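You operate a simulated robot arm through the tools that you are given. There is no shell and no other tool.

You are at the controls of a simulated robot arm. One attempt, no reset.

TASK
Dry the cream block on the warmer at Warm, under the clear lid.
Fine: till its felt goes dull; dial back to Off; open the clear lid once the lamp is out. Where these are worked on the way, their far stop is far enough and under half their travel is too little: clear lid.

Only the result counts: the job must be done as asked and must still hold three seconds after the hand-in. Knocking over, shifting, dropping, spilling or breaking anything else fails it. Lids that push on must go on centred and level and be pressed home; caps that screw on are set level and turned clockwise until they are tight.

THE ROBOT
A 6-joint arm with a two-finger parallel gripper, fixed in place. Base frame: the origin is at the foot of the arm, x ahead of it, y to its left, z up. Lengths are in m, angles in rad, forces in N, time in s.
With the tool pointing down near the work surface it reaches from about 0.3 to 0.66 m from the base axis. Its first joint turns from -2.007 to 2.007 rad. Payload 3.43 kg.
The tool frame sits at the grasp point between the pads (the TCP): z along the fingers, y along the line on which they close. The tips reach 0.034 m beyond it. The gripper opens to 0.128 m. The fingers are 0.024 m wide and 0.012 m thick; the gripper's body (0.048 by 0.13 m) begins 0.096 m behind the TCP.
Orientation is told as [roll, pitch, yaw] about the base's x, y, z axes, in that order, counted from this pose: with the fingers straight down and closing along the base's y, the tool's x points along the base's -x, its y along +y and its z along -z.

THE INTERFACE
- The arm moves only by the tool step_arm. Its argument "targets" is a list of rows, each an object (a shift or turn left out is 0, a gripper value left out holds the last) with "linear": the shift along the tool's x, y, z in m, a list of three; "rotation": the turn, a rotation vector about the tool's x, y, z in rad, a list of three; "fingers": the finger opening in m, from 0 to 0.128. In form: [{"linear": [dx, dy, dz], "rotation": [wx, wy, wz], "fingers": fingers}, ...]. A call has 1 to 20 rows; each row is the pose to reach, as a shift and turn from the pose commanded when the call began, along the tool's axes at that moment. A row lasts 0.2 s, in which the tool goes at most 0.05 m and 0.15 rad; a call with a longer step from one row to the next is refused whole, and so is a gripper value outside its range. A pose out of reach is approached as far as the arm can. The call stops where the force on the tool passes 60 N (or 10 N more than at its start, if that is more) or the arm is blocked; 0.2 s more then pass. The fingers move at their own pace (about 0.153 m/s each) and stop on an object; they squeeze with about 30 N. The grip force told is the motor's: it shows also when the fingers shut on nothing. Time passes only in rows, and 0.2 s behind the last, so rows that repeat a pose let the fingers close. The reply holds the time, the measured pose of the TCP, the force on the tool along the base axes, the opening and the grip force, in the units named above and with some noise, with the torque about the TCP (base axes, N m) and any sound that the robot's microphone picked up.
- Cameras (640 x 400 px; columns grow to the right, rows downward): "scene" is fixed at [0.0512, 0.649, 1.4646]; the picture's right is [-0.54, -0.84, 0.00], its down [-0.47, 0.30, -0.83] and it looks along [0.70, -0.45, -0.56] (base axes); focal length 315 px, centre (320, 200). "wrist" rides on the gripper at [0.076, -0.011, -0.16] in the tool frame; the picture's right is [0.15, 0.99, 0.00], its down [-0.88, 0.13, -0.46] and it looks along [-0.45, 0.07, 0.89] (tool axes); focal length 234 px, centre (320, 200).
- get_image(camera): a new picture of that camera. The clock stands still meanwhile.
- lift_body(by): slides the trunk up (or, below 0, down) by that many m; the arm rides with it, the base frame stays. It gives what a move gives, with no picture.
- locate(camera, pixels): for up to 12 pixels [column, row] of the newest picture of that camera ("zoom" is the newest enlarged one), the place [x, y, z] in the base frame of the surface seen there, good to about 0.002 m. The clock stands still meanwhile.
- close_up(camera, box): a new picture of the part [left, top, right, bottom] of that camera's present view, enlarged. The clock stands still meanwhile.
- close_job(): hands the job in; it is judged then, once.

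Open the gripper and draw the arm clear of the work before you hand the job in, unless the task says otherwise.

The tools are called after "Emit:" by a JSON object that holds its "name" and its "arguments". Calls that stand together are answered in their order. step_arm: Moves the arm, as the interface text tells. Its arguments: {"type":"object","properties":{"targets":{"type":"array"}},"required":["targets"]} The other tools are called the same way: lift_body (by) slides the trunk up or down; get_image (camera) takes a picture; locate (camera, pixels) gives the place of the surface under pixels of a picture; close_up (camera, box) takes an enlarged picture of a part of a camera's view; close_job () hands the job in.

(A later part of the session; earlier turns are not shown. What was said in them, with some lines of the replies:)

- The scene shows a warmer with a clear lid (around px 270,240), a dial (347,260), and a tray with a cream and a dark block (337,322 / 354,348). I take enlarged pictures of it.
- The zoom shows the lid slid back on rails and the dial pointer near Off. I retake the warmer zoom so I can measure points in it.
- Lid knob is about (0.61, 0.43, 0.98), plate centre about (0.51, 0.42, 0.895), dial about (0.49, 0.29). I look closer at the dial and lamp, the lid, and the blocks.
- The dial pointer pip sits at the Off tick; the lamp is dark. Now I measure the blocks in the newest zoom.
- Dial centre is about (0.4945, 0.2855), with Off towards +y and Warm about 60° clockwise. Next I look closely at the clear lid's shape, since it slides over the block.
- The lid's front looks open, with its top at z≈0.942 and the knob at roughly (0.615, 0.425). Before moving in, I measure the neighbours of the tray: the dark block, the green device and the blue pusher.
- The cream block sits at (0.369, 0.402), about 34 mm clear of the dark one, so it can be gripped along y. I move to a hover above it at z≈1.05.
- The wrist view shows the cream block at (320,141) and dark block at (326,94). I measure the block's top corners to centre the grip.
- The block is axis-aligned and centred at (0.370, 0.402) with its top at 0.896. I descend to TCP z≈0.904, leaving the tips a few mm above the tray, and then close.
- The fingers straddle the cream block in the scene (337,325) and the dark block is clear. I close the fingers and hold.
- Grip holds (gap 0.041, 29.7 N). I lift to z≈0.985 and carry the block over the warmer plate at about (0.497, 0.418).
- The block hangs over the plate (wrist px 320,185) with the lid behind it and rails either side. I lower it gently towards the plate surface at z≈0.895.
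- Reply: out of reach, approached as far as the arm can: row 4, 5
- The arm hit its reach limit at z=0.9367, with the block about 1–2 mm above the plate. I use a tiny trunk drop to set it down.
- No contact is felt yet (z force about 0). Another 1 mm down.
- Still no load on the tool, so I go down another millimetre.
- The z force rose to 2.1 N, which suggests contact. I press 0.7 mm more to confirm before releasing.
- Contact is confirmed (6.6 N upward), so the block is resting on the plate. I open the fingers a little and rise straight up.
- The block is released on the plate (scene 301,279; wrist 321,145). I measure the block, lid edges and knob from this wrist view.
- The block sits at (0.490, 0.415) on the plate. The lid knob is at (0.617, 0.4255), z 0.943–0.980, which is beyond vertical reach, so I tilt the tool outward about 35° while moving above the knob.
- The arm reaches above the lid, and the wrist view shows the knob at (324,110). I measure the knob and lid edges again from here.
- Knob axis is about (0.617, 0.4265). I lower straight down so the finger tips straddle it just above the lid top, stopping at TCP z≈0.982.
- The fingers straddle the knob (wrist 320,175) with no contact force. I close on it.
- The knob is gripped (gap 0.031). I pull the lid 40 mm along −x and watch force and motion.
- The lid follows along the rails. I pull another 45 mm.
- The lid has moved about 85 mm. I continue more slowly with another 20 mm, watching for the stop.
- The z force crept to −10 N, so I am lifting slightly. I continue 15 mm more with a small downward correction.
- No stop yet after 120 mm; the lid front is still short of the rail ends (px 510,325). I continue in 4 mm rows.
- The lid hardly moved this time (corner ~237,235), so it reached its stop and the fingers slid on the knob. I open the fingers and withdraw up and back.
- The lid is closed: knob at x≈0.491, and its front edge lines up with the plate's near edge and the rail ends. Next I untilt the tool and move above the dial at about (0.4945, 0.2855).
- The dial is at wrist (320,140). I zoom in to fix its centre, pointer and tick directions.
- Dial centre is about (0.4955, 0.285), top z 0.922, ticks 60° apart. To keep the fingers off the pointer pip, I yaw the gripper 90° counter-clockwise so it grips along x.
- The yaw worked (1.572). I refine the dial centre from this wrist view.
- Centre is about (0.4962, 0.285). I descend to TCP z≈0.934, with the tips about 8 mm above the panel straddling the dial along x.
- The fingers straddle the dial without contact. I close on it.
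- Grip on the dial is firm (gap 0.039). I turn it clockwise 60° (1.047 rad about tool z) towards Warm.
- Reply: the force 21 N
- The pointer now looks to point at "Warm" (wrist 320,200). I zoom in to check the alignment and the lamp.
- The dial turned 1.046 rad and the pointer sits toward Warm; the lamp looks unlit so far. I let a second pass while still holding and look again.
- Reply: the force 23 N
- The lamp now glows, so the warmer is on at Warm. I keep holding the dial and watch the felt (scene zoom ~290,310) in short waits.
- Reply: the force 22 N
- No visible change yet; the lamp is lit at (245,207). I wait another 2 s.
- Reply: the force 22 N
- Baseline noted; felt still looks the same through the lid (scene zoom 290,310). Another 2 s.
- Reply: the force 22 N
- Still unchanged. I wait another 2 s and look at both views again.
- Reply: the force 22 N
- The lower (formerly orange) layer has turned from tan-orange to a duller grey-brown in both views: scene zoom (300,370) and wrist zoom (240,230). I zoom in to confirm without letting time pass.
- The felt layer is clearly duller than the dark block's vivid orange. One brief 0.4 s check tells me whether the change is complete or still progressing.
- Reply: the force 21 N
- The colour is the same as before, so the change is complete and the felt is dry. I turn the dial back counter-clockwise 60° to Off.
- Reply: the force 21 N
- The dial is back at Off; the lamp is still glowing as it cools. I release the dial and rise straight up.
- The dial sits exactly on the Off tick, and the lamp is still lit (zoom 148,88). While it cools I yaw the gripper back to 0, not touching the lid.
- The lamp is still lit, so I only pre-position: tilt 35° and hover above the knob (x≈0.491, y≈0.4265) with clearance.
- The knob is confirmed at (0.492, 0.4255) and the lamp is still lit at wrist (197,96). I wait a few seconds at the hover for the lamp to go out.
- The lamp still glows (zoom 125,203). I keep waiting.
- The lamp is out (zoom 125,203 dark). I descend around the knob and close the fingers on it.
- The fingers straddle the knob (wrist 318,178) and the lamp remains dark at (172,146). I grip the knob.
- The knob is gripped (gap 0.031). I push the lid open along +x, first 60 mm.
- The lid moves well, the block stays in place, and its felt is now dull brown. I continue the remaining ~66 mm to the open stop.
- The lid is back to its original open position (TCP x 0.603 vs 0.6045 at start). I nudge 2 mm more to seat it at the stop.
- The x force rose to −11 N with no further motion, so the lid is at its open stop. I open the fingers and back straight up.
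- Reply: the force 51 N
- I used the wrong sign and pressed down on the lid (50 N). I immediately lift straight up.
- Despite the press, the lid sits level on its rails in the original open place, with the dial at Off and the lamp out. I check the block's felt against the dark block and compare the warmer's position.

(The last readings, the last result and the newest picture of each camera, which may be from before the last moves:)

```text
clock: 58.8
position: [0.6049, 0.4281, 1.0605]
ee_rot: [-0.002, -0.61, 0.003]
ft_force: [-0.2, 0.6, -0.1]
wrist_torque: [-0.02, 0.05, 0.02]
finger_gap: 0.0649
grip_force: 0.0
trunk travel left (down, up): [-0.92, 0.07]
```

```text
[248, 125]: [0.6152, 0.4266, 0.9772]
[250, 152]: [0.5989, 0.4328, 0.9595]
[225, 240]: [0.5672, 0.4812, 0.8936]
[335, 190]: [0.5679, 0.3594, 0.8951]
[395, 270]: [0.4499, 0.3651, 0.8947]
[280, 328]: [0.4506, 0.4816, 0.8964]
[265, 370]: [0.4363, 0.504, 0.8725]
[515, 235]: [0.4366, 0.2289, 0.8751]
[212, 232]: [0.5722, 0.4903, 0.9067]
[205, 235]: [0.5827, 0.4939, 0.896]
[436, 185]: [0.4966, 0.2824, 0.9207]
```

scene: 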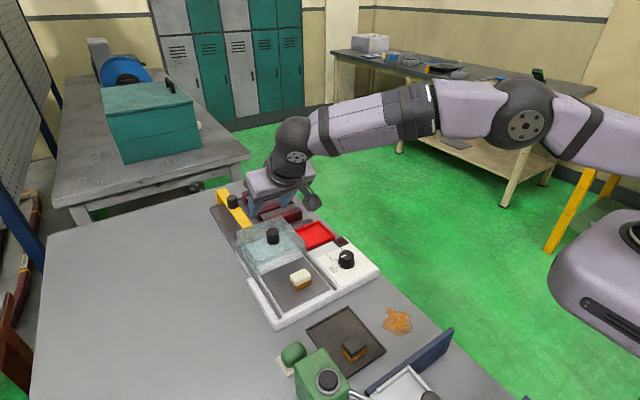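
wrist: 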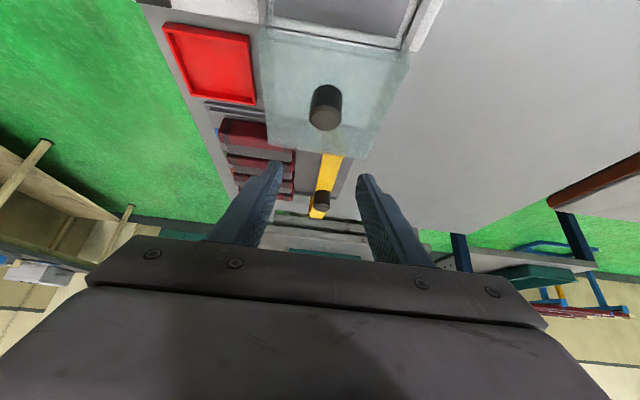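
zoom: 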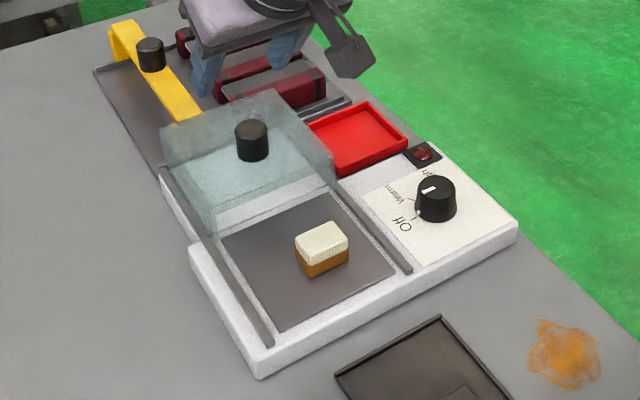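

All is in place: the warmer has not shifted, the lid is within about 1 mm of its start position, and the felt is dull brown against the dark block's vivid orange. I raise the arm, untilt it and draw it clear with the gripper open.

Emit:
{"name": "step_arm", "arguments": {"targets": [{"linear": [-0.023, 0, -0.033], "fingers": 0.1}, {"linear": [-0.046, 0, -0.066]}, {"linear": [-0.069, 0, -0.098]}, {"linear": [-0.045, -0.03, -0.115], "rotation": [0, 0.122, 0]}, {"linear": [-0.02, -0.06, -0.132], "rotation": [0, 0.244, 0]}, {"linear": [0.005, -0.09, -0.149], "rotation": [0, 0.366, 0]}, {"linear": [0.03, -0.12, -0.166], "rotation": [0, 0.488, 0]}, {"linear": [0.0538, -0.15, -0.184], "rotation": [0, 0.61, 0]}, {"linear": [0.0538, -0.19, -0.184], "rotation": [0, 0.61, 0]}, {"linear": [0.0538, -0.23, -0.184], "rotation": [0, 0.61, 0]}, {"linear": [0.0538, -0.23, -0.184], "rotation": [0, 0.61, 0]}]}}

Emit:
{"name": "get_image", "arguments": {"camera": "scene"}}

Emit:
{"name": "close_up", "arguments": {"camera": "scene", "box": [210, 180, 390, 370]}}

```text
clock: 61.2
position: [0.4558, 0.1975, 1.1813]
ee_rot: [0.001, -0.002, 0.004]
ft_force: [0.0, 1.3, -0.1]
wrist_torque: [-0.02, 0.02, 0.02]
finger_gap: 0.1001
grip_force: 0.0
trunk travel left (down, up): [-0.92, 0.07]
```

```text
taken
```

scene: 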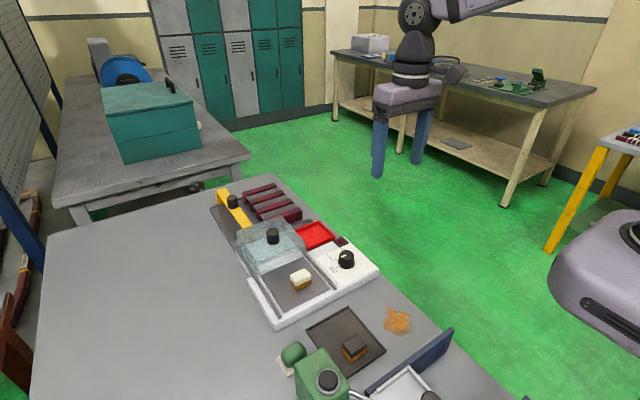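

```text
2.11 times, centred on (300, 275) of scene
```

zoom: 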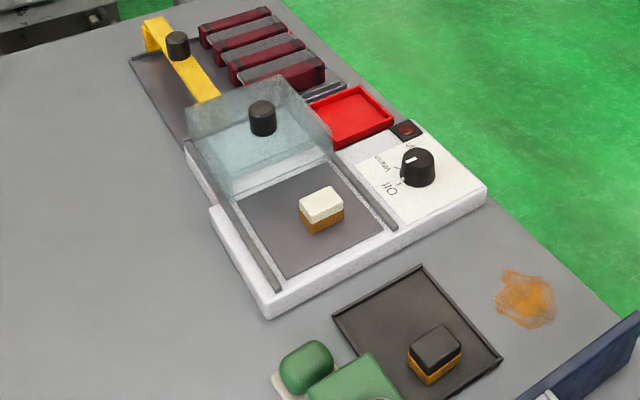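

The arm is clear with the gripper open. The dial is at Off, the lamp is out, the lid is open at its stop, and the dried block rests on the plate with nothing else disturbed. I hand the job in.

Emit:
{"name": "close_job", "arguments": {}}

```text
The job is handed in.
```

The cream block has been dried on the warmer at Warm under the closed lid, and the job is handed in. I don't have the verdict yet.

- **Drying:** I turned the dial to Warm and kept it there until the felt layer turned from vivid orange to dull brown. It ran for about 10 seconds.
- **Shut-down:** I turned the dial back to Off and waited for the lamp to go out before touching the lid. I then slid the lid open to its stop.
- **State at hand-in:** The block rests on the plate with the lid open. The gripper is open and the arm is clear.

**Lid pressed by mistake:** After opening the lid I moved the wrong way and pressed down on it with about 50 N before lifting off. It still sat level on its rails, and I measured it within 1–2 mm of where it started. The warmer hadn't moved.
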